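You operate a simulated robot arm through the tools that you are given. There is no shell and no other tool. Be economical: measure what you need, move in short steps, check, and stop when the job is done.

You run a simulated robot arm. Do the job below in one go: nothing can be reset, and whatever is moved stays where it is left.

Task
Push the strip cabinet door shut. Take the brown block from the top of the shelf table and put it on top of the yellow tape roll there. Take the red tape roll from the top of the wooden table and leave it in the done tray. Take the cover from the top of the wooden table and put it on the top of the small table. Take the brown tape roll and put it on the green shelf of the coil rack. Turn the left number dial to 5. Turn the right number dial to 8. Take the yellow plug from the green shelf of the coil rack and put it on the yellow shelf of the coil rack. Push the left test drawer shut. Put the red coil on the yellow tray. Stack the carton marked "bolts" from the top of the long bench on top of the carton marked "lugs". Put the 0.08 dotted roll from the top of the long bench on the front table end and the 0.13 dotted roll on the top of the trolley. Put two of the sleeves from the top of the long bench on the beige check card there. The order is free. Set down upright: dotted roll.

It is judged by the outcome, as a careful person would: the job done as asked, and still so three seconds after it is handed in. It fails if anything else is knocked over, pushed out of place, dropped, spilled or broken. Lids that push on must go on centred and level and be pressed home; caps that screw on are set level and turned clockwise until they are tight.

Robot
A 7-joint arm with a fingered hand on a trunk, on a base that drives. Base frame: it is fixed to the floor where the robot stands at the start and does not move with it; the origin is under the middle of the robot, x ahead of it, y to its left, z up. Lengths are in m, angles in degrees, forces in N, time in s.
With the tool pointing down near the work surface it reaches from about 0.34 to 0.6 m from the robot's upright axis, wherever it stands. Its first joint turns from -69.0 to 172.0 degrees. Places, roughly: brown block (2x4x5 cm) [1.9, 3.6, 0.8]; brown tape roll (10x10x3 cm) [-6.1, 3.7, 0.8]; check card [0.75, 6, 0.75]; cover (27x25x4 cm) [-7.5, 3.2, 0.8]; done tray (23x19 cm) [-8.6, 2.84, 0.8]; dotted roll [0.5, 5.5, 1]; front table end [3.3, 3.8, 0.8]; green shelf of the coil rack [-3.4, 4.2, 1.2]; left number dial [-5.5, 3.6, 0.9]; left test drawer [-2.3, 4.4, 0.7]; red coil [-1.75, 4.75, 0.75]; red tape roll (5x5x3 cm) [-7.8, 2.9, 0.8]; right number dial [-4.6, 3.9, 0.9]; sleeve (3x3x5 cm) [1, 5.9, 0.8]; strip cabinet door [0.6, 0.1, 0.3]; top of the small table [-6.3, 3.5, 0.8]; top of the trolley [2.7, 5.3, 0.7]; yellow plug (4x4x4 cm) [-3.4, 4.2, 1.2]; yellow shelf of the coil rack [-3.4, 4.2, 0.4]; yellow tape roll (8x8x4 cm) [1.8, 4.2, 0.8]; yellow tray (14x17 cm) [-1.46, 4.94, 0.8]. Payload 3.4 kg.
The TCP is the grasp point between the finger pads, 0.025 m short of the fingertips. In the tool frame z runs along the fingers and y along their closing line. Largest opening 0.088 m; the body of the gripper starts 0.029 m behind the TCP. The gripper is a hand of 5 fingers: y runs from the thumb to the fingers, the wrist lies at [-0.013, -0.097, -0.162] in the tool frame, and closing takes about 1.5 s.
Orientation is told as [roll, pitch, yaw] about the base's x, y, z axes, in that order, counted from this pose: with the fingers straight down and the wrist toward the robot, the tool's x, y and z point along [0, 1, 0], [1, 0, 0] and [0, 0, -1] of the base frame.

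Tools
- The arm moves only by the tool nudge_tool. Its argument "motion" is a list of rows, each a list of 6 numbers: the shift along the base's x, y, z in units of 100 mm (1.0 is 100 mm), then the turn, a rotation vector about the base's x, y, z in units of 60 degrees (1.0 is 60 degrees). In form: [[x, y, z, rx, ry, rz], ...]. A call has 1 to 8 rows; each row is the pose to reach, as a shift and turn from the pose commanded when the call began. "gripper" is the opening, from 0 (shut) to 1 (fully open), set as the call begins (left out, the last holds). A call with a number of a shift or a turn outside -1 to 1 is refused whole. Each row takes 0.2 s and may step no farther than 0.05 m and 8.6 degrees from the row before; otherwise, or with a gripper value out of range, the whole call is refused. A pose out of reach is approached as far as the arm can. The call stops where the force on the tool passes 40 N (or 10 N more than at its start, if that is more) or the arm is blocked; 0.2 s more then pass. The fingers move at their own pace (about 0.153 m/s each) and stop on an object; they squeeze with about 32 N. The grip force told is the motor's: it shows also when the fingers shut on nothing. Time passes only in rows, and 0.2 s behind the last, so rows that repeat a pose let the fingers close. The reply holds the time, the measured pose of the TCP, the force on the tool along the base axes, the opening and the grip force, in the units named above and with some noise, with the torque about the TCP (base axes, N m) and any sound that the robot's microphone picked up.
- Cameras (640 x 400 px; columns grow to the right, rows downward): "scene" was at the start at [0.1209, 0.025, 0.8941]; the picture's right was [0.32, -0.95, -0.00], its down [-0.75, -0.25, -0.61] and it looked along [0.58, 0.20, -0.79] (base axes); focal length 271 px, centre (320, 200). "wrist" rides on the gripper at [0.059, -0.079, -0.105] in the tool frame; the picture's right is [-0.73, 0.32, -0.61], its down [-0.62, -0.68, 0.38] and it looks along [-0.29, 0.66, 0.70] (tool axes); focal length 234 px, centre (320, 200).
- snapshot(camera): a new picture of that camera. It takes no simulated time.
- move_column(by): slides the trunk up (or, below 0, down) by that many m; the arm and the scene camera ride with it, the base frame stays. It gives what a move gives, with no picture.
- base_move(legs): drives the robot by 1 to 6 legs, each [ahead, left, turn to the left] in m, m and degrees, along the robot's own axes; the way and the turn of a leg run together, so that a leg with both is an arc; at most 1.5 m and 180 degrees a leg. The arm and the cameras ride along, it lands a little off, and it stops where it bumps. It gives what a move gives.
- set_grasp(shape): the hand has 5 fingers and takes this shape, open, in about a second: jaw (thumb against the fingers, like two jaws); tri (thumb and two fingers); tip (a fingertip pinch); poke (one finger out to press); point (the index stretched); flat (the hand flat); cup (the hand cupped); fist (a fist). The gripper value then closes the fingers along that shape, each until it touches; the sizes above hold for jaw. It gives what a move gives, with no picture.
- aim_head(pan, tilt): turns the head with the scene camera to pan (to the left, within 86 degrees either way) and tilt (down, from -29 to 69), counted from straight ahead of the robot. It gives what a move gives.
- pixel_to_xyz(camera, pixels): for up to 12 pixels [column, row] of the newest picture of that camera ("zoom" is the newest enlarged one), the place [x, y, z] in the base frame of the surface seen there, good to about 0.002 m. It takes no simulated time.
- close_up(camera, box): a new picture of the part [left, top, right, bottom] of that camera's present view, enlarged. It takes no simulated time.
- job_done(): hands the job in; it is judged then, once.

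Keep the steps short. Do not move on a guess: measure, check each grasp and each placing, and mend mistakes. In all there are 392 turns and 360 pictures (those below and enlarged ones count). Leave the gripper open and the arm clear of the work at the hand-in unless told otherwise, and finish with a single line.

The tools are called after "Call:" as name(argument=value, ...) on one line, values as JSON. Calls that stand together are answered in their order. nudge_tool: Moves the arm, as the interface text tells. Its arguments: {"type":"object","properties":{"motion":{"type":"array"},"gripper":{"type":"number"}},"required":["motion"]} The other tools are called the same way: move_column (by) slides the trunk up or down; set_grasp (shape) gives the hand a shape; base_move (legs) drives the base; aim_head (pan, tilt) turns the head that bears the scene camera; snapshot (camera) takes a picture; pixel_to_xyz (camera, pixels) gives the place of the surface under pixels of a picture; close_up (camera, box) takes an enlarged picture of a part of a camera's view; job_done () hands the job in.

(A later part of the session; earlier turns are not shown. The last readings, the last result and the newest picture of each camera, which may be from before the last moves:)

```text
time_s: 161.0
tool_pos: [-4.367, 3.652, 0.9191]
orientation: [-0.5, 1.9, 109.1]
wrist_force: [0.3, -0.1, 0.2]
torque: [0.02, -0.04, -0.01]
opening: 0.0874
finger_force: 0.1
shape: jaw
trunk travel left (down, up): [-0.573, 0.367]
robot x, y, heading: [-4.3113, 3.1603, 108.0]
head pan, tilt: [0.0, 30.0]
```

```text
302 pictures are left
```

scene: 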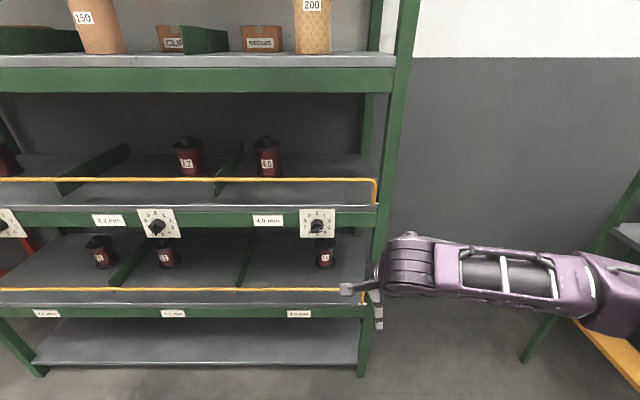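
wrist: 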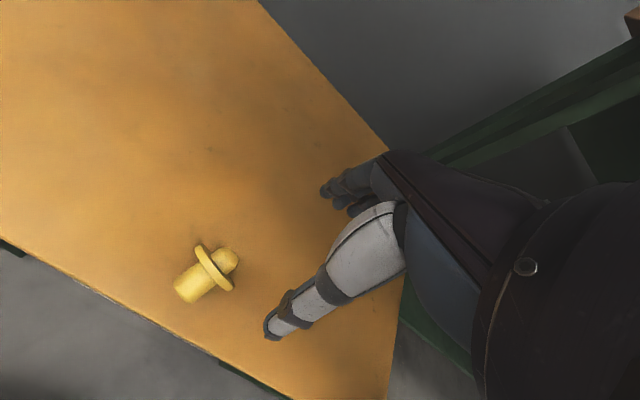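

Call:
close_up(camera="scene", box=[290, 195, 350, 245])

Call:
pixel_to_xyz(camera="zoom", pixels=[[285, 265], [310, 240], [130, 330], [450, 330], [110, 120], [450, 120], [200, 250], [285, 160]])

```text
8.00 times, centred on (320, 220) of scene
```

zoom: 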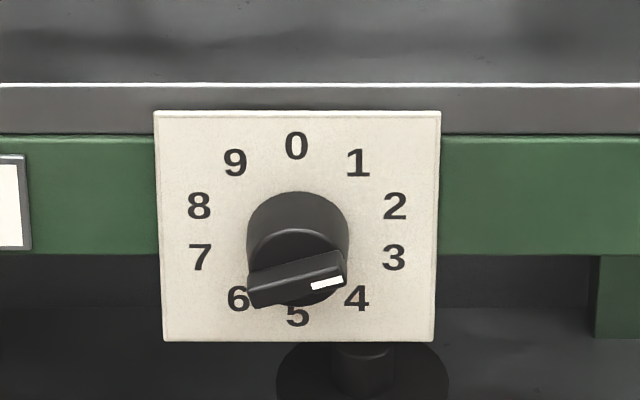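

```text
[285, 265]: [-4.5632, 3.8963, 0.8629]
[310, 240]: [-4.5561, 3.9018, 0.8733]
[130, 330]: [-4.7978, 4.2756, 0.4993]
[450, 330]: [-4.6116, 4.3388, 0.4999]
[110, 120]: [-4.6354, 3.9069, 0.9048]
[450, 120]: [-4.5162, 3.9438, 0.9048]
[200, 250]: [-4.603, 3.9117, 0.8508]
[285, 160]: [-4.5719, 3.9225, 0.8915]
```

The right dial's white mark points to 2 (72° clockwise from 0). Target 8. Measuring the plate for the knob axis.

Call:
pixel_to_xyz(camera="zoom", pixels=[[165, 122], [430, 122], [172, 332], [425, 332], [258, 230], [340, 230], [297, 210], [265, 290], [335, 268], [297, 292], [295, 145], [297, 318]])

```text
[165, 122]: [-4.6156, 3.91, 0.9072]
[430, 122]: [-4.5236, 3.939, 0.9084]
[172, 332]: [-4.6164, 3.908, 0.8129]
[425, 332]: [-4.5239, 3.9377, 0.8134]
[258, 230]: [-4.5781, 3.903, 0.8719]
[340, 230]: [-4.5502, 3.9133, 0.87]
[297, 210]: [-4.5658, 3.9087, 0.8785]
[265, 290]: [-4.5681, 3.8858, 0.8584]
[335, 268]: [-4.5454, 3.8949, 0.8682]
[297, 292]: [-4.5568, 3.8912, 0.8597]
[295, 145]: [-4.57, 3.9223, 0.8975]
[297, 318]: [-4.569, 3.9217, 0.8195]
```

Knob axis at plate centre (-4.570,3.924,0.860), protruding 3.5 cm. I'll tilt the hand so the fingers point forward (thumb below).

Call:
nudge_tool(motion=[[-0.05, 0.16, 0, 0.133, 0.043, 0], [-0.1, 0.32, 0, 0.266, 0.087, 0], [-0.15, 0.48, 0, 0.4, 0.13, 0], [-0.2, 0.6, 0, 0.533, 0.173, 0], [-0.25, 0.75, 0, 0.666, 0.216, 0], [-0.3, 0.9, 0, 0.8, 0.26, 0]])

Call:
nudge_tool(motion=[[0, 0, 0, 0.126, 0.041, 0], [0, 0, 0, 0.251, 0.082, 0], [0, 0, 0, 0.377, 0.122, 0], [0, 0, 0, 0.502, 0.163, 0], [0, 0, 0, 0.628, 0.204, 0]])

Call:
snapshot(camera="scene")

Call:
snapshot(camera="wrist")

```text
time_s: 162.4
tool_pos: [-4.3971, 3.7418, 0.9183]
orientation: [-1.8, -48.7, 109.8]
wrist_force: [0.5, 0.0, -0.6]
torque: [0.01, 0.01, 0.03]
opening: 0.0877
finger_force: 0.1
shape: jaw
trunk travel left (down, up): [-0.573, 0.367]
robot x, y, heading: [-4.3128, 3.165, 107.8]
head pan, tilt: [0.0, 30.0]
```

```text
time_s: 163.6
tool_pos: [-4.3974, 3.741, 0.9173]
orientation: [-32.8, -87.9, 140.5]
wrist_force: [0.6, 0.0, 0.4]
torque: [-0.02, 0.02, 0.03]
opening: 0.0878
finger_force: 0.0
shape: jaw
trunk travel left (down, up): [-0.573, 0.367]
robot x, y, heading: [-4.3124, 3.1608, 108.0]
head pan, tilt: [0.0, 30.0]
```

```text
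300 pictures are left
```

scene: 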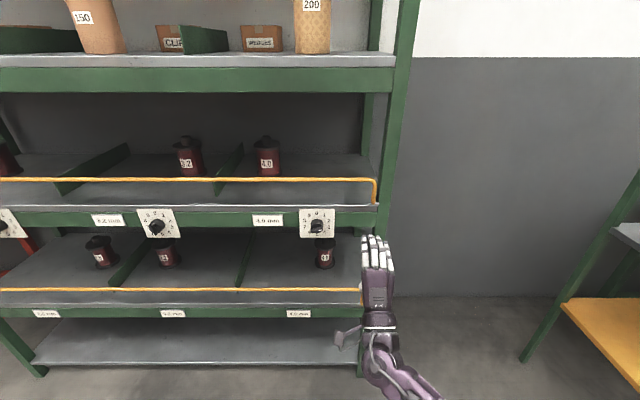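

```text
299 pictures are left
```

wrist: 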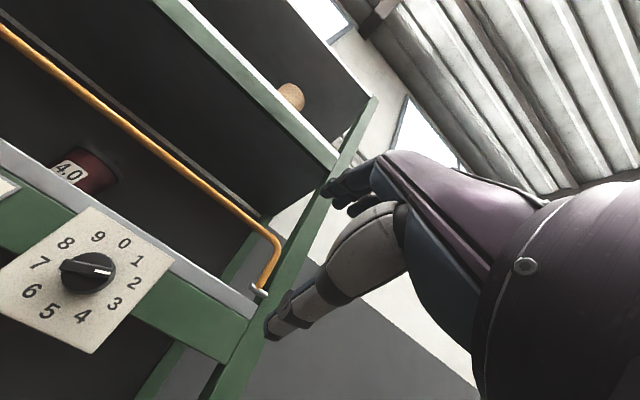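

Call:
close_up(camera="wrist", box=[0, 200, 180, 360])

```text
2.50 times, centred on (90, 280) of wrist
```

zoom: 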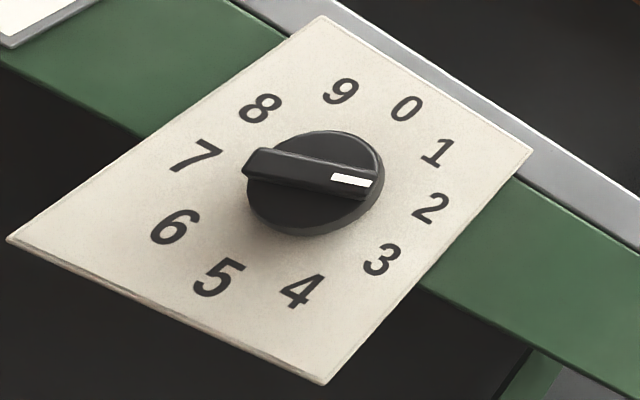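

Now shift left 0.109 m, ahead 0.13 m, and lower 0.057 m to line up with the right knob.

Call:
move_column(by=-0.057)

Call:
base_move(legs=[[0, 0.109, 0], [0.1, 0, 0]])

Call:
snapshot(camera="wrist")

Call:
snapshot(camera="scene")

```text
time_s: 164.6
tool_pos: [-4.3966, 3.7412, 0.8614]
orientation: [-34.0, -87.9, 141.7]
wrist_force: [-0.7, -0.2, -0.2]
torque: [0.0, 0.03, -0.02]
opening: 0.0875
finger_force: 0.0
shape: jaw
trunk travel left (down, up): [-0.516, 0.424]
robot x, y, heading: [-4.3098, 3.1603, 108.1]
head pan, tilt: [0.0, 30.0]
```

```text
time_s: 166.5
tool_pos: [-4.5313, 3.8029, 0.8607]
orientation: [-32.7, -87.8, 140.3]
wrist_force: [-0.2, 0.4, 0.2]
torque: [0.04, 0.05, 0.01]
opening: 0.0877
finger_force: 0.0
shape: jaw
trunk travel left (down, up): [-0.516, 0.424]
robot x, y, heading: [-4.4473, 3.2239, 108.2]
head pan, tilt: [0.0, 30.0]
```

```text
297 pictures are left
```

wrist: 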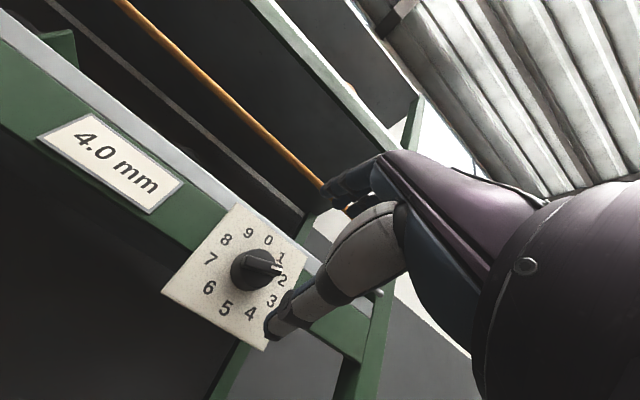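

```text
296 pictures are left
```

scene: 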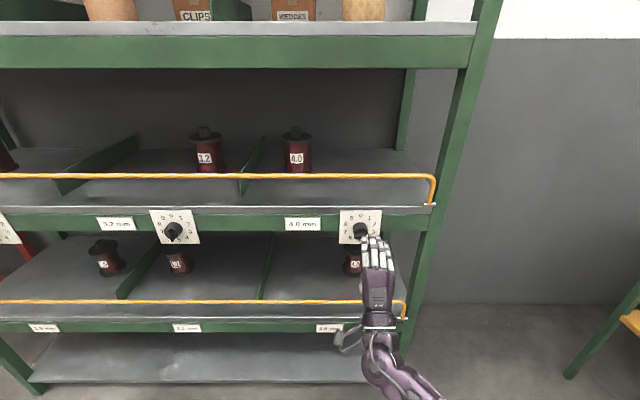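

Lined up (lateral 0, 12.7 cm out). Pre-rolling the hand 36° clockwise.

Call:
nudge_tool(motion=[[0, 0, 0, -0.037, 0.114, 0], [0, 0, 0, -0.073, 0.229, 0], [0, 0, 0, -0.11, 0.343, 0], [0, 0, 0, -0.146, 0.457, 0], [0, 0, 0, -0.183, 0.5715, 0]], gripper=1)

Call:
snapshot(camera="scene")

Call:
snapshot(camera="wrist")

```text
time_s: 167.7
tool_pos: [-4.5336, 3.8014, 0.8606]
orientation: [87.3, -55.0, 21.0]
wrist_force: [-0.9, 0.2, 0.3]
torque: [0.02, 0.0, 0.01]
opening: 0.0881
finger_force: 0.0
shape: jaw
trunk travel left (down, up): [-0.516, 0.424]
robot x, y, heading: [-4.4447, 3.2206, 108.4]
head pan, tilt: [0.0, 30.0]
```

```text
295 pictures are left
```

scene: 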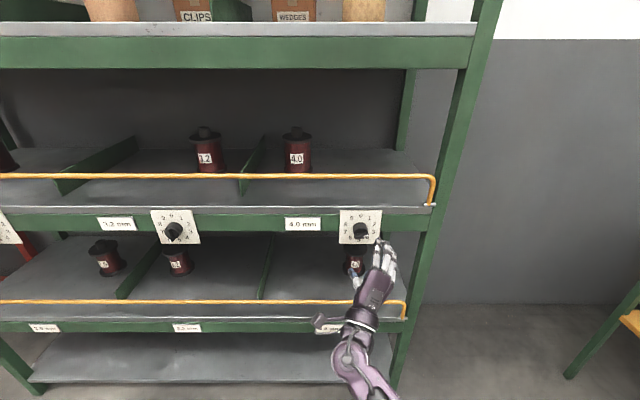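

```text
294 pictures are left
```

wrist: 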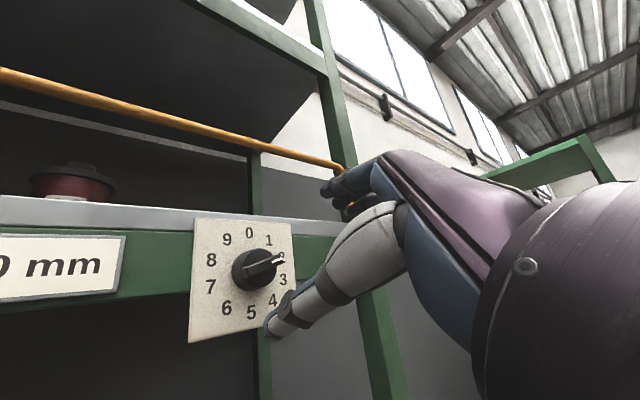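

Call:
nudge_tool(motion=[[-0.07, 0.24, 0, 0, 0, 0], [-0.14, 0.48, 0, 0, 0, 0], [-0.2, 0.7, 0, 0, 0, 0], [-0.26, 0.905, 0, 0, 0, 0]])

Call:
snapshot(camera="wrist")

```text
time_s: 168.7
tool_pos: [-4.558, 3.8946, 0.8592]
orientation: [87.2, -55.1, 20.9]
wrist_force: [-0.2, -0.5, -0.4]
torque: [0.04, 0.04, 0.0]
opening: 0.0878
finger_force: 0.2
shape: jaw
trunk travel left (down, up): [-0.516, 0.424]
robot x, y, heading: [-4.4458, 3.2195, 108.2]
head pan, tilt: [0.0, 30.0]
```

```text
293 pictures are left
```

wrist: 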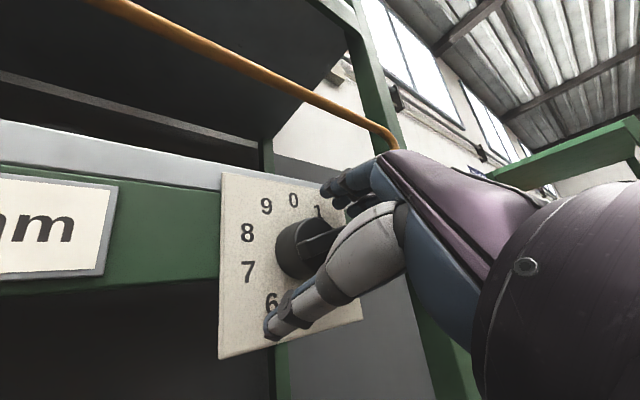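

Fingers straddle the knob. Closing, then turning 72° counterclockwise.

Call:
nudge_tool(motion=[[0, 0, 0, 0, 0, 0], [0, 0, 0, 0, 0, 0], [0, 0, 0, 0, 0, 0], [0, 0, 0, 0, 0, 0], [0, 0, 0, 0, 0, 0], [0, 0, 0, 0, 0, 0]], gripper=0)

Call:
snapshot(camera="wrist")

```text
time_s: 170.1
tool_pos: [-4.5585, 3.8925, 0.8593]
orientation: [87.2, -55.1, 21.0]
wrist_force: [-2.0, -2.9, -3.5]
torque: [-0.02, 0.02, 0.07]
opening: 0.0292
finger_force: 31.6
shape: jaw
trunk travel left (down, up): [-0.516, 0.424]
robot x, y, heading: [-4.4501, 3.22, 108.1]
head pan, tilt: [0.0, 30.0]
```

```text
292 pictures are left
```

wrist: 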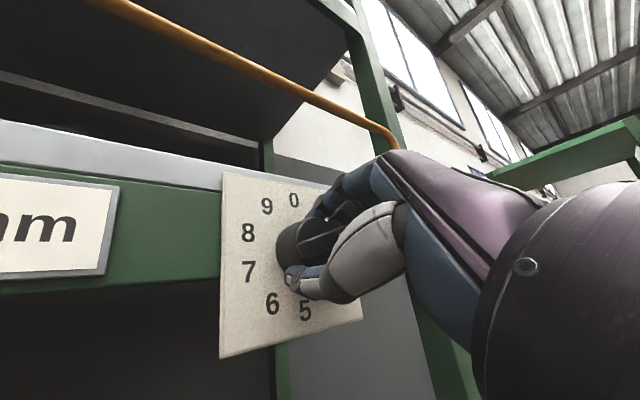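

Call:
nudge_tool(motion=[[0, 0, 0, 0.038, -0.119, 0], [0, 0, 0, 0.076, -0.238, 0], [0, 0, 0, 0.114, -0.357, 0], [0, 0, 0, 0.153, -0.476, 0], [0, 0, 0, 0.191, -0.595, 0], [0, 0, 0, 0.229, -0.714, 0], [0, 0, 0, 0.267, -0.833, 0], [0, 0, 0, 0.305, -0.9525, 0]])

Call:
snapshot(camera="wrist")

```text
time_s: 171.9
tool_pos: [-4.5601, 3.8927, 0.8607]
orientation: [-86.3, -64.5, -166.4]
wrist_force: [-3.5, -1.0, -2.1]
torque: [0.05, 0.04, 0.07]
opening: 0.0285
finger_force: 31.4
shape: jaw
trunk travel left (down, up): [-0.516, 0.424]
robot x, y, heading: [-4.4463, 3.2184, 108.1]
head pan, tilt: [0.0, 30.0]
```

```text
291 pictures are left
```

wrist: 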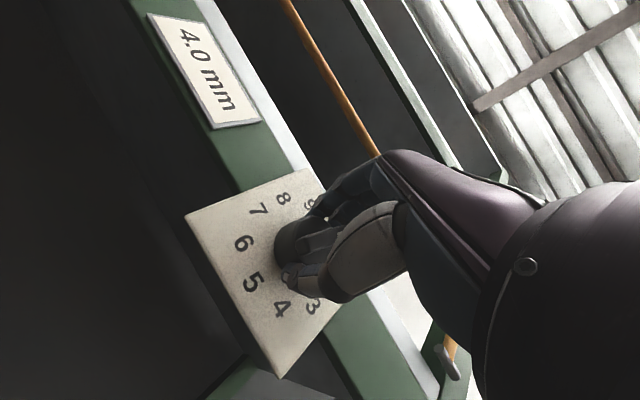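

Call:
nudge_tool(motion=[[0, 0, 0, 0.038, -0.119, 0], [0, 0, 0, 0.076, -0.238, 0], [0, 0, 0, 0.114, -0.357, 0]])

Call:
nudge_tool(motion=[[0, 0, 0, 0, 0, 0], [0, 0, 0, 0, 0, 0], [0, 0, 0, 0, 0, 0], [0, 0, 0, 0, 0, 0]], gripper=1)

Call:
nudge_tool(motion=[[0.1, -0.32, 0, 0, 0, 0], [0.2, -0.65, 0, 0, 0, 0]])

Call:
close_up(camera="wrist", box=[150, 150, 350, 380])

```text
time_s: 172.7
tool_pos: [-4.56, 3.893, 0.8621]
orientation: [-88.6, -42.2, -164.7]
wrist_force: [-1.6, 0.7, -0.1]
torque: [0.08, 0.13, 0.04]
opening: 0.0281
finger_force: 31.8
shape: jaw
trunk travel left (down, up): [-0.516, 0.424]
robot x, y, heading: [-4.4479, 3.2209, 108.1]
head pan, tilt: [0.0, 30.0]
```

```text
time_s: 173.7
tool_pos: [-4.5577, 3.8918, 0.861]
orientation: [-88.5, -42.3, -164.7]
wrist_force: [-0.5, -0.1, 0.1]
torque: [-0.01, 0.05, -0.03]
opening: 0.0874
finger_force: 0.0
shape: jaw
trunk travel left (down, up): [-0.516, 0.424]
robot x, y, heading: [-4.4466, 3.2204, 108.2]
head pan, tilt: [0.0, 30.0]
```

```text
time_s: 174.3
tool_pos: [-4.5386, 3.8267, 0.8619]
orientation: [-88.6, -42.3, -164.6]
wrist_force: [0.4, 0.7, -0.1]
torque: [-0.01, -0.02, 0.01]
opening: 0.0877
finger_force: 0.0
shape: jaw
trunk travel left (down, up): [-0.516, 0.424]
robot x, y, heading: [-4.4443, 3.2186, 108.1]
head pan, tilt: [0.0, 30.0]
```

```text
1.74 times, centred on (250, 265) of wrist
```

zoom: 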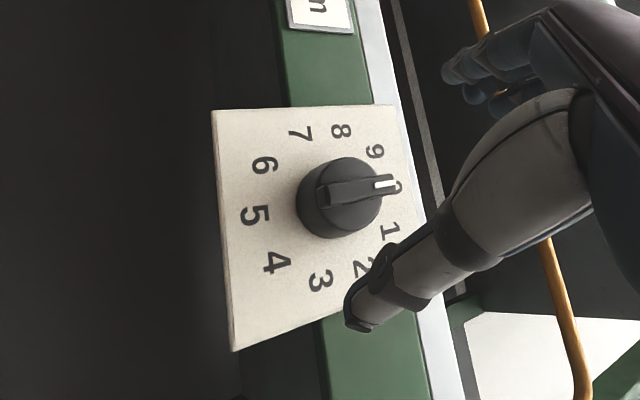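

The dial now reads 0 (turned 72°). Rolling the hand back 82° and taking a second grip.

Call:
nudge_tool(motion=[[0, 0, 0, -0.038, 0.119, 0], [0, 0, 0, -0.076, 0.238, 0], [0, 0, 0, -0.114, 0.357, 0], [0, 0, 0, -0.153, 0.476, 0], [0, 0, 0, -0.191, 0.595, 0], [0, 0, 0, -0.229, 0.714, 0], [0, 0, 0, -0.267, 0.833, 0], [0, 0, 0, -0.305, 0.9525, 0]])

Call:
nudge_tool(motion=[[0, 0, 0, -0.038, 0.119, 0], [0, 0, 0, -0.076, 0.238, 0], [0, 0, 0, -0.114, 0.357, 0]])

Call:
nudge_tool(motion=[[-0.1, 0.32, 0, 0, 0, 0], [-0.2, 0.65, 0, 0, 0, 0]])

Call:
snapshot(camera="wrist")

```text
time_s: 176.1
tool_pos: [-4.5387, 3.8273, 0.8615]
orientation: [81.8, -77.4, 26.0]
wrist_force: [0.2, -0.4, -0.2]
torque: [0.01, 0.01, 0.0]
opening: 0.0876
finger_force: 0.1
shape: jaw
trunk travel left (down, up): [-0.516, 0.424]
robot x, y, heading: [-4.4471, 3.223, 108.0]
head pan, tilt: [0.0, 30.0]
```

```text
time_s: 176.9
tool_pos: [-4.5394, 3.8284, 0.8611]
orientation: [87.3, -54.9, 20.8]
wrist_force: [-1.1, 0.4, 0.4]
torque: [0.01, 0.01, 0.03]
opening: 0.0876
finger_force: 0.0
shape: jaw
trunk travel left (down, up): [-0.516, 0.424]
robot x, y, heading: [-4.4447, 3.2239, 108.0]
head pan, tilt: [0.0, 30.0]
```

```text
time_s: 177.5
tool_pos: [-4.5592, 3.894, 0.8621]
orientation: [87.4, -55.1, 20.8]
wrist_force: [0.5, 0.4, 0.3]
torque: [-0.04, 0.02, -0.02]
opening: 0.0876
finger_force: 0.1
shape: jaw
trunk travel left (down, up): [-0.516, 0.424]
robot x, y, heading: [-4.4495, 3.2203, 107.9]
head pan, tilt: [0.0, 30.0]
```

```text
289 pictures are left
```

wrist: 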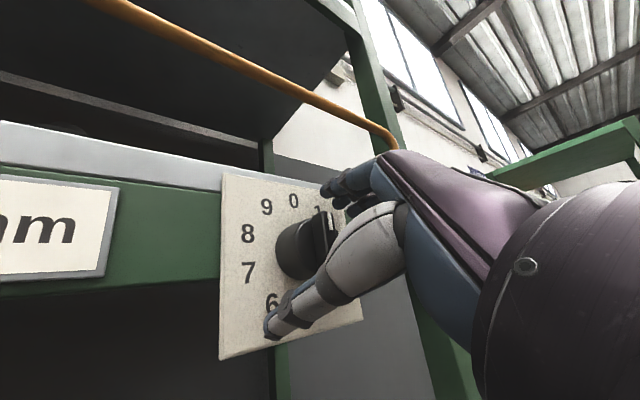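

Call:
nudge_tool(motion=[[0, 0, 0, 0, 0, 0], [0, 0, 0, 0, 0, 0], [0, 0, 0, 0, 0, 0], [0, 0, 0, 0, 0, 0], [0, 0, 0, 0, 0, 0], [0, 0, 0, 0, 0, 0]], gripper=0)

Call:
nudge_tool(motion=[[0, 0, 0, 0.038, -0.119, 0], [0, 0, 0, 0.076, -0.238, 0], [0, 0, 0, 0.114, -0.357, 0], [0, 0, 0, 0.153, -0.476, 0], [0, 0, 0, 0.191, -0.595, 0], [0, 0, 0, 0.229, -0.714, 0], [0, 0, 0, 0.267, -0.833, 0], [0, 0, 0, 0.305, -0.9525, 0]])

Call:
nudge_tool(motion=[[0, 0, 0, 0.038, -0.119, 0], [0, 0, 0, 0.076, -0.238, 0]])

Call:
nudge_tool(motion=[[0, 0, 0, 0, 0, 0], [0, 0, 0, 0, 0, 0], [0, 0, 0, 0, 0, 0], [0, 0, 0, 0, 0, 0]], gripper=1)

Call:
nudge_tool(motion=[[0.1, -0.32, 0, 0, 0, 0], [0.2, -0.65, 0, 0, 0, 0]])

Call:
close_up(camera="wrist", box=[150, 150, 350, 380])

```text
time_s: 178.9
tool_pos: [-4.5587, 3.8931, 0.8602]
orientation: [87.1, -55.1, 21.0]
wrist_force: [-1.9, -1.9, -3.4]
torque: [-0.02, -0.02, 0.03]
opening: 0.0292
finger_force: 31.8
shape: jaw
trunk travel left (down, up): [-0.516, 0.424]
robot x, y, heading: [-4.4468, 3.2206, 108.0]
head pan, tilt: [0.0, 30.0]
```

```text
time_s: 180.7
tool_pos: [-4.5612, 3.8925, 0.862]
orientation: [-86.4, -64.7, -166.1]
wrist_force: [-2.0, 4.7, 4.7]
torque: [0.23, 0.33, -0.09]
opening: 0.0243
finger_force: 32.0
shape: jaw
trunk travel left (down, up): [-0.516, 0.424]
robot x, y, heading: [-4.4486, 3.2198, 108.3]
head pan, tilt: [0.0, 30.0]
```

```text
time_s: 181.3
tool_pos: [-4.5616, 3.8928, 0.861]
orientation: [-88.0, -49.6, -164.8]
wrist_force: [-8.3, 4.9, 3.6]
torque: [0.54, 0.42, 0.07]
opening: 0.0239
finger_force: 32.4
shape: jaw
trunk travel left (down, up): [-0.516, 0.424]
robot x, y, heading: [-4.4482, 3.22, 108.0]
head pan, tilt: [0.0, 30.0]
```

```text
time_s: 182.3
tool_pos: [-4.5567, 3.8915, 0.8609]
orientation: [-88.0, -49.8, -164.9]
wrist_force: [-0.8, -0.6, -0.4]
torque: [0.04, 0.0, 0.0]
opening: 0.0876
finger_force: 0.1
shape: jaw
trunk travel left (down, up): [-0.516, 0.424]
robot x, y, heading: [-4.4474, 3.2197, 108.3]
head pan, tilt: [0.0, 30.0]
```

```text
time_s: 182.9
tool_pos: [-4.5383, 3.8268, 0.8621]
orientation: [-88.1, -49.9, -164.9]
wrist_force: [0.2, -1.1, 0.5]
torque: [0.03, -0.02, 0.0]
opening: 0.0874
finger_force: 0.0
shape: jaw
trunk travel left (down, up): [-0.516, 0.424]
robot x, y, heading: [-4.4426, 3.2222, 108.2]
head pan, tilt: [0.0, 30.0]
```

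```text
1.74 times, centred on (250, 265) of wrist
```

zoom: 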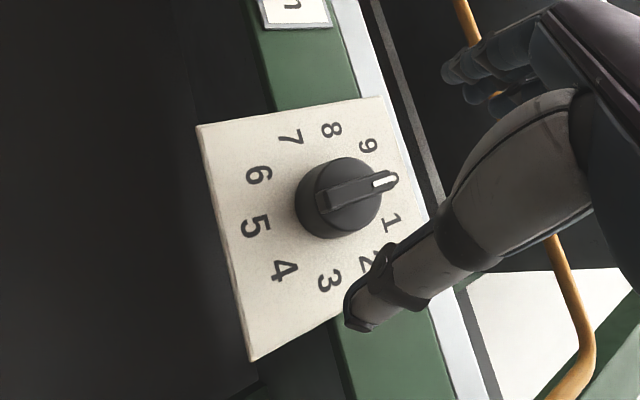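

There's a stop at 0, so I must go clockwise 288° instead. Rolling the hand ~15° further counterclockwise, gripping, and turning clockwise ~96° per grip.

Call:
nudge_tool(motion=[[0, 0, 0, 0.038, -0.119, 0], [0, 0, 0, 0.076, -0.238, 0], [-0.1, 0.32, 0, 0.076, -0.238, 0], [-0.2, 0.65, 0, 0.076, -0.238, 0]])

Call:
nudge_tool(motion=[[0, 0, 0, 0, 0, 0], [0, 0, 0, 0, 0, 0], [0, 0, 0, 0, 0, 0], [0, 0, 0, 0, 0, 0], [0, 0, 0, 0, 0, 0], [0, 0, 0, 0, 0, 0]], gripper=0)

Call:
nudge_tool(motion=[[0, 0, 0, -0.038, 0.119, 0], [0, 0, 0, -0.076, 0.238, 0], [0, 0, 0, -0.114, 0.357, 0], [0, 0, 0, -0.153, 0.476, 0], [0, 0, 0, -0.191, 0.595, 0], [0, 0, 0, -0.229, 0.714, 0], [0, 0, 0, -0.267, 0.833, 0], [0, 0, 0, -0.305, 0.9525, 0]])

Call:
nudge_tool(motion=[[0, 0, 0, -0.036, 0.114, 0], [0, 0, 0, -0.073, 0.229, 0], [0, 0, 0, -0.11, 0.343, 0], [0, 0, 0, -0.146, 0.457, 0], [0, 0, 0, -0.183, 0.5715, 0]])

Call:
nudge_tool(motion=[[0, 0, 0, 0, 0, 0], [0, 0, 0, 0, 0, 0], [0, 0, 0, 0, 0, 0], [0, 0, 0, 0, 0, 0]], gripper=1)

Call:
nudge_tool(motion=[[0.1, -0.32, 0, 0, 0, 0], [0.2, -0.65, 0, 0, 0, 0]])

Call:
close_up(camera="wrist", box=[150, 150, 350, 380])

```text
time_s: 183.9
tool_pos: [-4.5594, 3.8937, 0.8604]
orientation: [-88.8, -34.7, -164.4]
wrist_force: [0.0, 0.3, 0.3]
torque: [0.02, 0.04, -0.01]
opening: 0.0879
finger_force: 0.1
shape: jaw
trunk travel left (down, up): [-0.516, 0.424]
robot x, y, heading: [-4.4478, 3.2228, 108.2]
head pan, tilt: [0.0, 30.0]
```

```text
time_s: 185.3
tool_pos: [-4.5575, 3.8937, 0.8608]
orientation: [-89.0, -34.9, -164.5]
wrist_force: [3.7, 2.4, 0.4]
torque: [0.02, 0.09, -0.03]
opening: 0.0287
finger_force: 32.1
shape: jaw
trunk travel left (down, up): [-0.516, 0.424]
robot x, y, heading: [-4.4461, 3.2203, 108.2]
head pan, tilt: [0.0, 30.0]
```

```text
time_s: 187.1
tool_pos: [-4.5583, 3.8945, 0.8596]
orientation: [68.7, -84.6, 38.9]
wrist_force: [1.1, 0.4, -9.6]
torque: [-0.06, 0.0, 0.01]
opening: 0.0276
finger_force: 31.6
shape: jaw
trunk travel left (down, up): [-0.516, 0.424]
robot x, y, heading: [-4.4469, 3.2222, 108.1]
head pan, tilt: [0.0, 30.0]
```

```text
time_s: 188.3
tool_pos: [-4.5603, 3.8947, 0.8606]
orientation: [87.7, -48.9, 20.7]
wrist_force: [-3.6, -0.5, -8.1]
torque: [-0.05, -0.04, 0.02]
opening: 0.0269
finger_force: 32.0
shape: jaw
trunk travel left (down, up): [-0.516, 0.424]
robot x, y, heading: [-4.4462, 3.218, 108.2]
head pan, tilt: [0.0, 30.0]
```

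```text
time_s: 189.3
tool_pos: [-4.5578, 3.8928, 0.8622]
orientation: [87.7, -49.1, 20.5]
wrist_force: [0.2, 0.7, -0.5]
torque: [0.02, -0.05, -0.03]
opening: 0.0875
finger_force: 0.1
shape: jaw
trunk travel left (down, up): [-0.516, 0.424]
robot x, y, heading: [-4.4445, 3.2173, 108.0]
head pan, tilt: [0.0, 30.0]
```

```text
time_s: 189.9
tool_pos: [-4.5384, 3.8279, 0.8623]
orientation: [87.8, -49.1, 20.5]
wrist_force: [0.1, -0.4, 0.0]
torque: [0.01, 0.0, 0.0]
opening: 0.0879
finger_force: 0.1
shape: jaw
trunk travel left (down, up): [-0.516, 0.424]
robot x, y, heading: [-4.4468, 3.2178, 108.1]
head pan, tilt: [0.0, 30.0]
```

```text
1.74 times, centred on (250, 265) of wrist
```

zoom: 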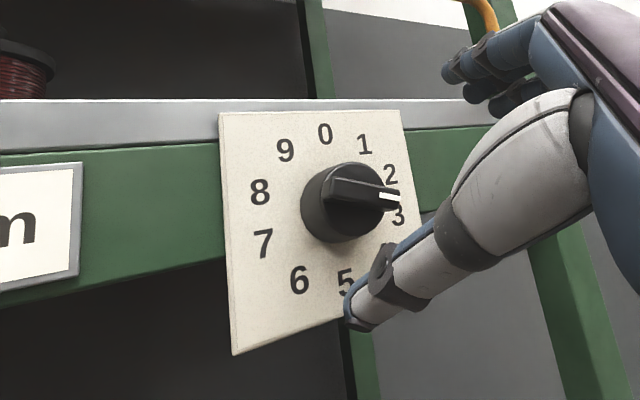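

The dial moved about 96° (between 2 and 3). Repeating: roll back 96°, grip, turn 96°.

Call:
nudge_tool(motion=[[0, 0, 0, 0.038, -0.119, 0], [0, 0, 0, 0.076, -0.238, 0], [0, 0, 0, 0.114, -0.357, 0], [0, 0, 0, 0.153, -0.476, 0], [0, 0, 0, 0.191, -0.595, 0], [0, 0, 0, 0.229, -0.714, 0], [0, 0, 0, 0.267, -0.833, 0], [0, 0, 0, 0.305, -0.9525, 0]])

Call:
nudge_tool(motion=[[0, 0, 0, 0.036, -0.114, 0], [0, 0, 0, 0.073, -0.229, 0], [0, 0, 0, 0.11, -0.343, 0], [0, 0, 0, 0.146, -0.457, 0], [0, 0, 0, 0.183, -0.5715, 0], [-0.1, 0.32, 0, 0.183, -0.5715, 0], [-0.2, 0.65, 0, 0.183, -0.5715, 0]])

Call:
nudge_tool(motion=[[0, 0, 0, 0, 0, 0], [0, 0, 0, 0, 0, 0], [0, 0, 0, 0, 0, 0], [0, 0, 0, 0, 0, 0], [0, 0, 0, 0, 0, 0], [0, 0, 0, 0, 0, 0]], gripper=0)

Call:
nudge_tool(motion=[[0, 0, 0, -0.038, 0.119, 0], [0, 0, 0, -0.076, 0.238, 0], [0, 0, 0, -0.114, 0.357, 0], [0, 0, 0, -0.153, 0.476, 0], [0, 0, 0, -0.191, 0.595, 0], [0, 0, 0, -0.229, 0.714, 0], [0, 0, 0, -0.267, 0.833, 0], [0, 0, 0, -0.305, 0.9525, 0]])

Call:
nudge_tool(motion=[[0, 0, 0, -0.036, 0.114, 0], [0, 0, 0, -0.073, 0.229, 0], [0, 0, 0, -0.11, 0.343, 0], [0, 0, 0, -0.146, 0.457, 0], [0, 0, 0, -0.183, 0.5715, 0]])

Call:
nudge_tool(motion=[[0, 0, 0, 0, 0, 0], [0, 0, 0, 0, 0, 0], [0, 0, 0, 0, 0, 0], [0, 0, 0, 0, 0, 0]], gripper=1)

Call:
nudge_tool(motion=[[0.1, -0.32, 0, 0, 0, 0], [0.2, -0.65, 0, 0, 0, 0]])

Call:
close_up(camera="wrist", box=[150, 150, 350, 380])

```text
time_s: 191.7
tool_pos: [-4.5394, 3.8267, 0.8616]
orientation: [-84.9, -70.7, -167.7]
wrist_force: [-0.1, 1.2, 0.5]
torque: [-0.03, -0.03, -0.03]
opening: 0.0875
finger_force: 0.1
shape: jaw
trunk travel left (down, up): [-0.516, 0.424]
robot x, y, heading: [-4.4473, 3.2202, 108.1]
head pan, tilt: [0.0, 30.0]
```

```text
time_s: 193.3
tool_pos: [-4.5582, 3.8951, 0.8603]
orientation: [-88.8, -34.8, -164.5]
wrist_force: [0.3, -0.2, 0.9]
torque: [0.0, 0.03, -0.01]
opening: 0.0875
finger_force: 0.1
shape: jaw
trunk travel left (down, up): [-0.516, 0.424]
robot x, y, heading: [-4.447, 3.2206, 108.1]
head pan, tilt: [0.0, 30.0]
```

```text
time_s: 194.7
tool_pos: [-4.5563, 3.8946, 0.8601]
orientation: [-89.0, -34.9, -164.5]
wrist_force: [5.5, 0.8, -2.0]
torque: [0.0, -0.02, -0.02]
opening: 0.0288
finger_force: 31.7
shape: jaw
trunk travel left (down, up): [-0.516, 0.424]
robot x, y, heading: [-4.4482, 3.2208, 108.0]
head pan, tilt: [0.0, 30.0]
```

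```text
time_s: 196.5
tool_pos: [-4.5594, 3.8939, 0.859]
orientation: [68.7, -84.6, 38.8]
wrist_force: [-0.3, -2.3, -12.1]
torque: [-0.11, -0.04, 0.01]
opening: 0.0275
finger_force: 31.8
shape: jaw
trunk travel left (down, up): [-0.516, 0.424]
robot x, y, heading: [-4.4494, 3.2207, 108.1]
head pan, tilt: [0.0, 30.0]
```

```text
time_s: 197.7
tool_pos: [-4.5594, 3.895, 0.8598]
orientation: [87.7, -49.0, 20.7]
wrist_force: [-5.8, -2.1, -9.5]
torque: [-0.09, -0.04, 0.07]
opening: 0.0269
finger_force: 31.6
shape: jaw
trunk travel left (down, up): [-0.516, 0.424]
robot x, y, heading: [-4.4482, 3.2218, 108.1]
head pan, tilt: [0.0, 30.0]
```

```text
time_s: 198.7
tool_pos: [-4.5576, 3.8935, 0.8614]
orientation: [87.7, -49.2, 20.3]
wrist_force: [2.1, 0.3, 0.4]
torque: [-0.02, -0.02, 0.02]
opening: 0.0878
finger_force: 0.0
shape: jaw
trunk travel left (down, up): [-0.516, 0.424]
robot x, y, heading: [-4.4466, 3.2196, 108.2]
head pan, tilt: [0.0, 30.0]
```

```text
time_s: 199.3
tool_pos: [-4.5384, 3.8268, 0.8612]
orientation: [87.7, -49.0, 20.5]
wrist_force: [-0.1, 0.4, -0.1]
torque: [0.01, 0.01, 0.03]
opening: 0.0879
finger_force: 0.1
shape: jaw
trunk travel left (down, up): [-0.516, 0.424]
robot x, y, heading: [-4.4483, 3.219, 108.2]
head pan, tilt: [0.0, 30.0]
```

```text
1.74 times, centred on (250, 265) of wrist
```

zoom: 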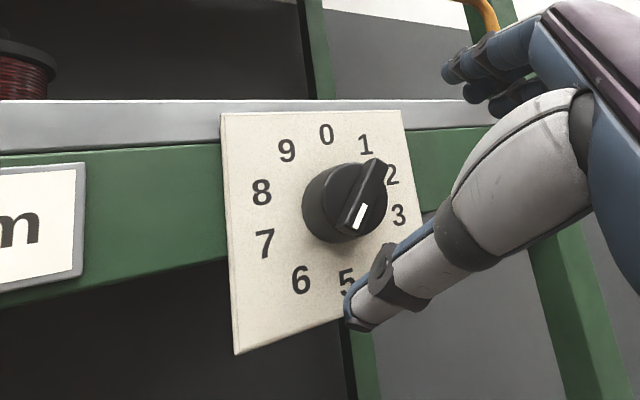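

Now between 5 and 6 (~195°). One more 96° should give 8.

Call:
nudge_tool(motion=[[0, 0, 0, 0.038, -0.119, 0], [0, 0, 0, 0.076, -0.238, 0], [0, 0, 0, 0.114, -0.357, 0], [0, 0, 0, 0.153, -0.476, 0], [0, 0, 0, 0.191, -0.595, 0], [0, 0, 0, 0.229, -0.714, 0], [0, 0, 0, 0.267, -0.833, 0], [0, 0, 0, 0.305, -0.9525, 0]])

Call:
nudge_tool(motion=[[0, 0, 0, 0.036, -0.114, 0], [0, 0, 0, 0.073, -0.229, 0], [0, 0, 0, 0.11, -0.343, 0], [0, 0, 0, 0.146, -0.457, 0], [0, 0, 0, 0.183, -0.5715, 0], [-0.1, 0.32, 0, 0.183, -0.5715, 0], [-0.2, 0.65, 0, 0.183, -0.5715, 0]])

Call:
nudge_tool(motion=[[0, 0, 0, 0, 0, 0], [0, 0, 0, 0, 0, 0], [0, 0, 0, 0, 0, 0], [0, 0, 0, 0, 0, 0], [0, 0, 0, 0, 0, 0], [0, 0, 0, 0, 0, 0]], gripper=0)

Call:
nudge_tool(motion=[[0, 0, 0, -0.038, 0.119, 0], [0, 0, 0, -0.076, 0.238, 0], [0, 0, 0, -0.114, 0.357, 0], [0, 0, 0, -0.153, 0.476, 0], [0, 0, 0, -0.191, 0.595, 0], [0, 0, 0, -0.229, 0.714, 0], [0, 0, 0, -0.267, 0.833, 0], [0, 0, 0, -0.305, 0.9525, 0]])

Call:
nudge_tool(motion=[[0, 0, 0, -0.036, 0.114, 0], [0, 0, 0, -0.073, 0.229, 0], [0, 0, 0, -0.11, 0.343, 0], [0, 0, 0, -0.146, 0.457, 0], [0, 0, 0, -0.183, 0.5715, 0]])

Call:
nudge_tool(motion=[[0, 0, 0, 0, 0, 0], [0, 0, 0, 0, 0, 0], [0, 0, 0, 0, 0, 0], [0, 0, 0, 0, 0, 0]], gripper=1)

Call:
nudge_tool(motion=[[0.1, -0.32, 0, 0, 0, 0], [0.2, -0.65, 0, 0, 0, 0]])

Call:
close_up(camera="wrist", box=[150, 150, 350, 380])

Call:
close_up(camera="scene", box=[320, 195, 400, 255])

```text
time_s: 201.1
tool_pos: [-4.5393, 3.8278, 0.8611]
orientation: [-85.1, -70.6, -167.6]
wrist_force: [0.3, 0.1, -0.1]
torque: [0.0, 0.01, -0.04]
opening: 0.0875
finger_force: 0.0
shape: jaw
trunk travel left (down, up): [-0.516, 0.424]
robot x, y, heading: [-4.4462, 3.2247, 107.9]
head pan, tilt: [0.0, 30.0]
```

```text
time_s: 202.7
tool_pos: [-4.559, 3.893, 0.8588]
orientation: [-88.8, -34.8, -164.5]
wrist_force: [0.0, 0.4, 0.5]
torque: [-0.01, -0.02, 0.0]
opening: 0.0877
finger_force: 0.1
shape: jaw
trunk travel left (down, up): [-0.516, 0.424]
robot x, y, heading: [-4.4464, 3.2228, 108.1]
head pan, tilt: [0.0, 30.0]
```

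```text
time_s: 204.1
tool_pos: [-4.5569, 3.8925, 0.8597]
orientation: [-88.9, -35.0, -164.6]
wrist_force: [3.5, 1.5, -2.1]
torque: [0.03, 0.01, 0.0]
opening: 0.0295
finger_force: 32.4
shape: jaw
trunk travel left (down, up): [-0.516, 0.424]
robot x, y, heading: [-4.4442, 3.2244, 108.3]
head pan, tilt: [0.0, 30.0]
```

```text
time_s: 205.9
tool_pos: [-4.559, 3.8936, 0.8594]
orientation: [69.1, -84.7, 38.9]
wrist_force: [1.1, -6.6, -13.2]
torque: [-0.2, -0.08, 0.0]
opening: 0.0291
finger_force: 31.6
shape: jaw
trunk travel left (down, up): [-0.516, 0.424]
robot x, y, heading: [-4.4467, 3.219, 108.0]
head pan, tilt: [0.0, 30.0]
```

```text
time_s: 207.1
tool_pos: [-4.5604, 3.8936, 0.8608]
orientation: [87.7, -49.1, 20.6]
wrist_force: [-4.7, -6.3, -10.6]
torque: [-0.19, -0.03, 0.15]
opening: 0.0287
finger_force: 32.7
shape: jaw
trunk travel left (down, up): [-0.516, 0.424]
robot x, y, heading: [-4.4471, 3.2235, 108.0]
head pan, tilt: [0.0, 30.0]
```

```text
time_s: 208.1
tool_pos: [-4.5586, 3.8932, 0.8611]
orientation: [87.7, -49.1, 20.3]
wrist_force: [0.1, -0.2, -0.1]
torque: [0.02, 0.01, 0.02]
opening: 0.0877
finger_force: 0.1
shape: jaw
trunk travel left (down, up): [-0.516, 0.424]
robot x, y, heading: [-4.4486, 3.2181, 108.2]
head pan, tilt: [0.0, 30.0]
```

```text
time_s: 208.7
tool_pos: [-4.5368, 3.8275, 0.8616]
orientation: [87.9, -49.1, 20.5]
wrist_force: [0.4, 0.0, -0.7]
torque: [-0.01, -0.01, 0.02]
opening: 0.0878
finger_force: 0.1
shape: jaw
trunk travel left (down, up): [-0.516, 0.424]
robot x, y, heading: [-4.448, 3.2174, 108.3]
head pan, tilt: [0.0, 30.0]
```

```text
1.74 times, centred on (250, 265) of wrist
```

zoom: 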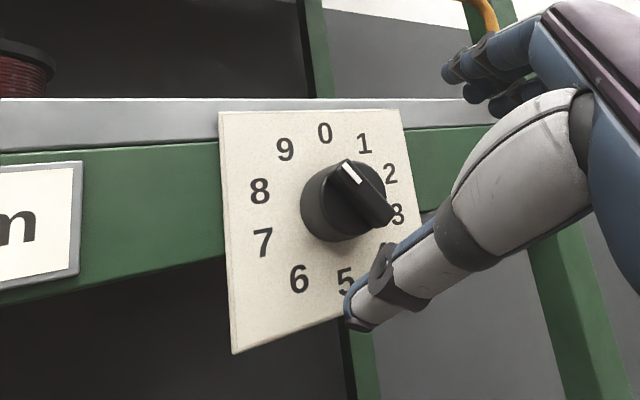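

```text
6.67 times, centred on (360, 225) of scene
```

zoom: 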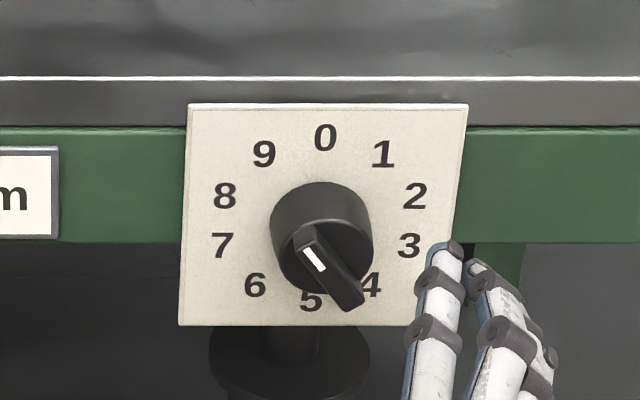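

Call:
pixel_to_xyz(camera="zoom", pixels=[[302, 236], [350, 302], [306, 247], [328, 275], [340, 300]])

```text
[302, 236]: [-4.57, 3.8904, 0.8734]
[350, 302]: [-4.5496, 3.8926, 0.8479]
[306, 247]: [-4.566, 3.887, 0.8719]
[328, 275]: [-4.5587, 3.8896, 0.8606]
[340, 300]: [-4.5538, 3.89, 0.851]
```

The mark is now at about 329° (≈9): one step over. Gripping again and turning back counterclockwise 40°.

Call:
nudge_tool(motion=[[-0.1, 0.32, 0, 0, 0, 0], [-0.2, 0.65, 0, 0, 0, 0]])

Call:
nudge_tool(motion=[[0, 0, 0, 0, 0, 0], [0, 0, 0, 0, 0, 0], [0, 0, 0, 0, 0, 0], [0, 0, 0, 0, 0, 0], [0, 0, 0, 0, 0, 0], [0, 0, 0, 0, 0, 0]], gripper=0)

Call:
nudge_tool(motion=[[0, 0, 0, 0.036, -0.114, 0], [0, 0, 0, 0.073, -0.229, 0], [0, 0, 0, 0.11, -0.343, 0], [0, 0, 0, 0.146, -0.457, 0], [0, 0, 0, 0.183, -0.5715, 0], [0, 0, 0, 0.203, -0.635, 0]])

Call:
nudge_tool(motion=[[0, 0, 0, 0, 0, 0], [0, 0, 0, 0, 0, 0], [0, 0, 0, 0, 0, 0], [0, 0, 0, 0, 0, 0]], gripper=1)

Call:
nudge_tool(motion=[[0.1, -0.32, 0, 0, 0, 0], [0.2, -0.65, 0, 0, 0, 0]])

Call:
close_up(camera="scene", box=[320, 195, 400, 255])

```text
time_s: 209.3
tool_pos: [-4.5598, 3.8949, 0.8608]
orientation: [87.7, -49.1, 20.6]
wrist_force: [0.3, 0.1, -0.6]
torque: [0.0, -0.01, -0.01]
opening: 0.0877
finger_force: 0.0
shape: jaw
trunk travel left (down, up): [-0.516, 0.424]
robot x, y, heading: [-4.4476, 3.2234, 108.1]
head pan, tilt: [0.0, 30.0]
```

```text
time_s: 210.7
tool_pos: [-4.5603, 3.8934, 0.8605]
orientation: [87.8, -49.2, 20.7]
wrist_force: [-2.9, -2.5, -4.3]
torque: [-0.06, -0.02, 0.01]
opening: 0.0294
finger_force: 31.9
shape: jaw
trunk travel left (down, up): [-0.516, 0.424]
robot x, y, heading: [-4.4455, 3.2228, 108.1]
head pan, tilt: [0.0, 30.0]
```

```text
time_s: 212.1
tool_pos: [-4.5591, 3.8935, 0.8593]
orientation: [20.6, -88.0, 87.0]
wrist_force: [-4.1, -0.7, -4.9]
torque: [0.0, 0.03, 0.07]
opening: 0.0289
finger_force: 32.0
shape: jaw
trunk travel left (down, up): [-0.516, 0.424]
robot x, y, heading: [-4.4488, 3.2192, 108.3]
head pan, tilt: [0.0, 30.0]
```

```text
time_s: 213.1
tool_pos: [-4.5584, 3.8938, 0.8612]
orientation: [25.2, -88.0, 82.4]
wrist_force: [-0.1, -0.1, 0.0]
torque: [0.03, 0.02, -0.02]
opening: 0.0877
finger_force: 0.3
shape: jaw
trunk travel left (down, up): [-0.516, 0.424]
robot x, y, heading: [-4.4458, 3.2234, 108.1]
head pan, tilt: [0.0, 30.0]
```

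```text
time_s: 213.7
tool_pos: [-4.539, 3.8264, 0.8608]
orientation: [25.8, -88.1, 81.9]
wrist_force: [-1.0, -0.3, 0.1]
torque: [-0.01, 0.0, -0.01]
opening: 0.0878
finger_force: 0.0
shape: jaw
trunk travel left (down, up): [-0.516, 0.424]
robot x, y, heading: [-4.4466, 3.227, 108.4]
head pan, tilt: [0.0, 30.0]
```

```text
6.67 times, centred on (360, 225) of scene
```

zoom: 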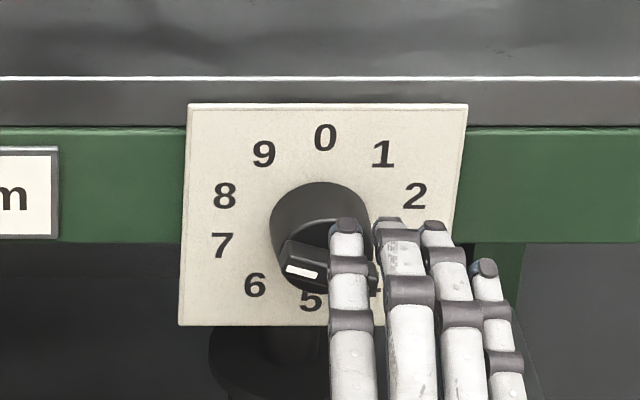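

Call:
nudge_tool(motion=[[0.13, -0.38, 0, 0, 0, 0], [0.4, -0.7, 0, 0, 0, 0]])

Call:
close_up(camera="scene", box=[320, 195, 400, 255])

Call:
pixel_to_xyz(camera="zoom", pixels=[[290, 265], [300, 270], [355, 280], [340, 278], [325, 280], [370, 285]])

```text
time_s: 214.3
tool_pos: [-4.4956, 3.7564, 0.8615]
orientation: [26.5, -88.1, 81.0]
wrist_force: [0.6, 0.1, -0.8]
torque: [-0.02, 0.0, 0.0]
opening: 0.0877
finger_force: 0.0
shape: jaw
trunk travel left (down, up): [-0.516, 0.424]
robot x, y, heading: [-4.4483, 3.2193, 108.0]
head pan, tilt: [0.0, 30.0]
```

```text
6.67 times, centred on (360, 225) of scene
```

zoom: 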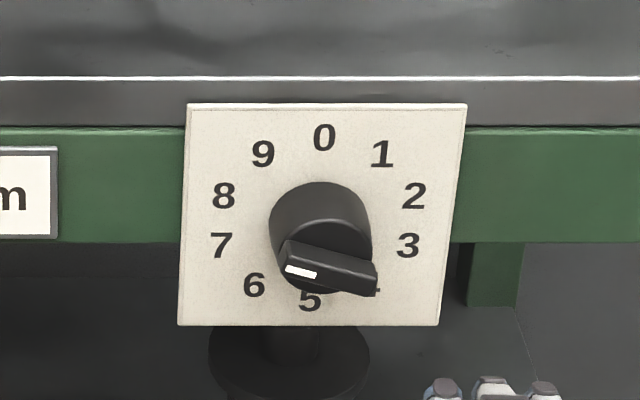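

```text
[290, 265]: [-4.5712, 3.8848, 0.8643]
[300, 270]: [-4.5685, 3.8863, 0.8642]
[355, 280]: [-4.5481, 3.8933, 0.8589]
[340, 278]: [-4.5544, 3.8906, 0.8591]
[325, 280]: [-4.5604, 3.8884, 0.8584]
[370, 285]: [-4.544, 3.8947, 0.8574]
```

The right dial's mark is at ~286°, i.e. 8. Now sliding left 0.95 m to the left dial.

Call:
base_move(legs=[[0, 0.95, 0]])

Call:
snapshot(camera="scene")

```text
time_s: 219.3
tool_pos: [-5.4028, 3.4592, 0.8609]
orientation: [24.9, -88.1, 83.1]
wrist_force: [-0.4, 0.3, 0.7]
torque: [0.02, 0.01, -0.02]
opening: 0.0875
finger_force: 0.1
shape: jaw
trunk travel left (down, up): [-0.516, 0.424]
robot x, y, heading: [-5.3451, 2.9233, 108.2]
head pan, tilt: [0.0, 30.0]
```

```text
281 pictures are left
```

scene: 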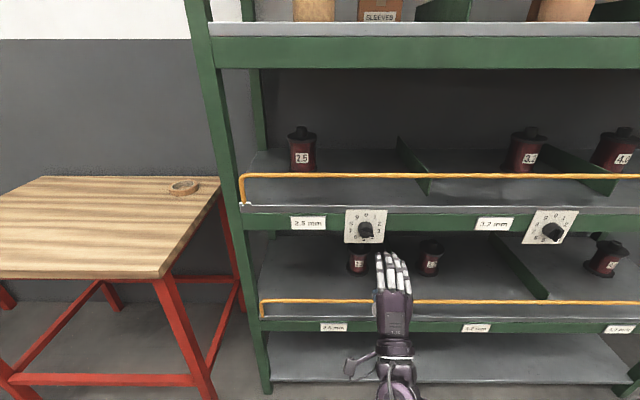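

Call:
close_up(camera="scene", box=[325, 200, 405, 250])

Call:
pixel_to_xyz(camera="zoom", pixels=[[180, 90], [480, 90], [170, 330], [445, 335], [300, 110], [318, 330], [290, 270], [320, 285], [345, 265]])

```text
8.00 times, centred on (365, 225) of scene
```

zoom: 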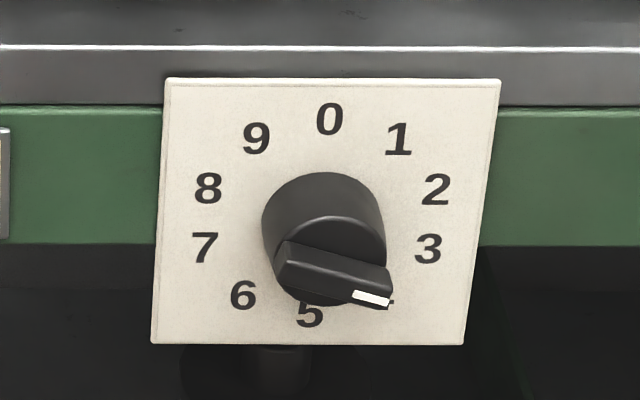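

```text
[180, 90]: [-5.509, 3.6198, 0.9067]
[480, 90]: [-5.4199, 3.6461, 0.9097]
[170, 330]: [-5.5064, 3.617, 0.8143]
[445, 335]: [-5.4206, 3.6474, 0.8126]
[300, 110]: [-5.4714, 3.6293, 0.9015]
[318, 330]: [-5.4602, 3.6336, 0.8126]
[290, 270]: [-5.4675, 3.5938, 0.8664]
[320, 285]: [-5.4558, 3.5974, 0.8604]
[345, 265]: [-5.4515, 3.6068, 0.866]
```

The left dial points to 3 (108°); target 5 is 72° clockwise. Pre-rolling the hand 36° counterclockwise and approaching.

Call:
nudge_tool(motion=[[-0.05, 0.14, 0, 0.036, -0.114, 0], [-0.1, 0.28, 0, 0.073, -0.229, 0], [-0.15, 0.42, 0, 0.11, -0.343, 0], [-0.2, 0.56, 0, 0.146, -0.457, 0], [-0.25, 0.7, 0, 0.183, -0.5715, 0]], gripper=1)

Call:
nudge_tool(motion=[[-0.09, 0.24, 0, 0, 0, 0], [-0.17, 0.47, 0, 0, 0, 0], [-0.26, 0.71, 0, 0, 0, 0]])

Call:
snapshot(camera="wrist")

```text
time_s: 220.5
tool_pos: [-5.4285, 3.5295, 0.8615]
orientation: [-87.2, -54.6, -165.4]
wrist_force: [0.8, 0.5, 0.3]
torque: [0.01, 0.03, -0.01]
opening: 0.0874
finger_force: 0.1
shape: jaw
trunk travel left (down, up): [-0.516, 0.424]
robot x, y, heading: [-5.3501, 2.9234, 108.3]
head pan, tilt: [0.0, 30.0]
```

```text
time_s: 221.3
tool_pos: [-5.4543, 3.6008, 0.8608]
orientation: [-87.2, -54.8, -165.5]
wrist_force: [1.0, 0.0, -0.4]
torque: [-0.02, 0.0, 0.01]
opening: 0.0879
finger_force: 0.0
shape: jaw
trunk travel left (down, up): [-0.516, 0.424]
robot x, y, heading: [-5.3439, 2.9258, 108.6]
head pan, tilt: [0.0, 30.0]
```

```text
279 pictures are left
```

wrist: 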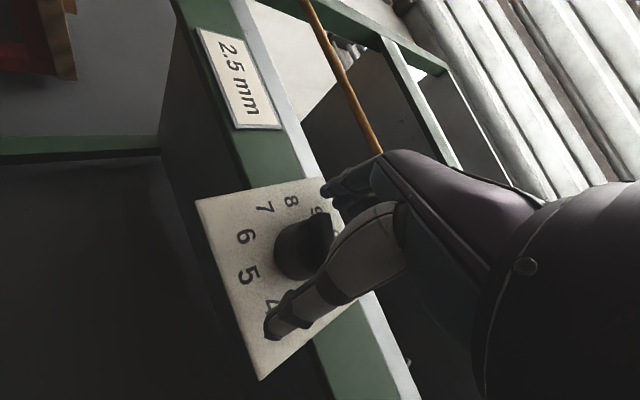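

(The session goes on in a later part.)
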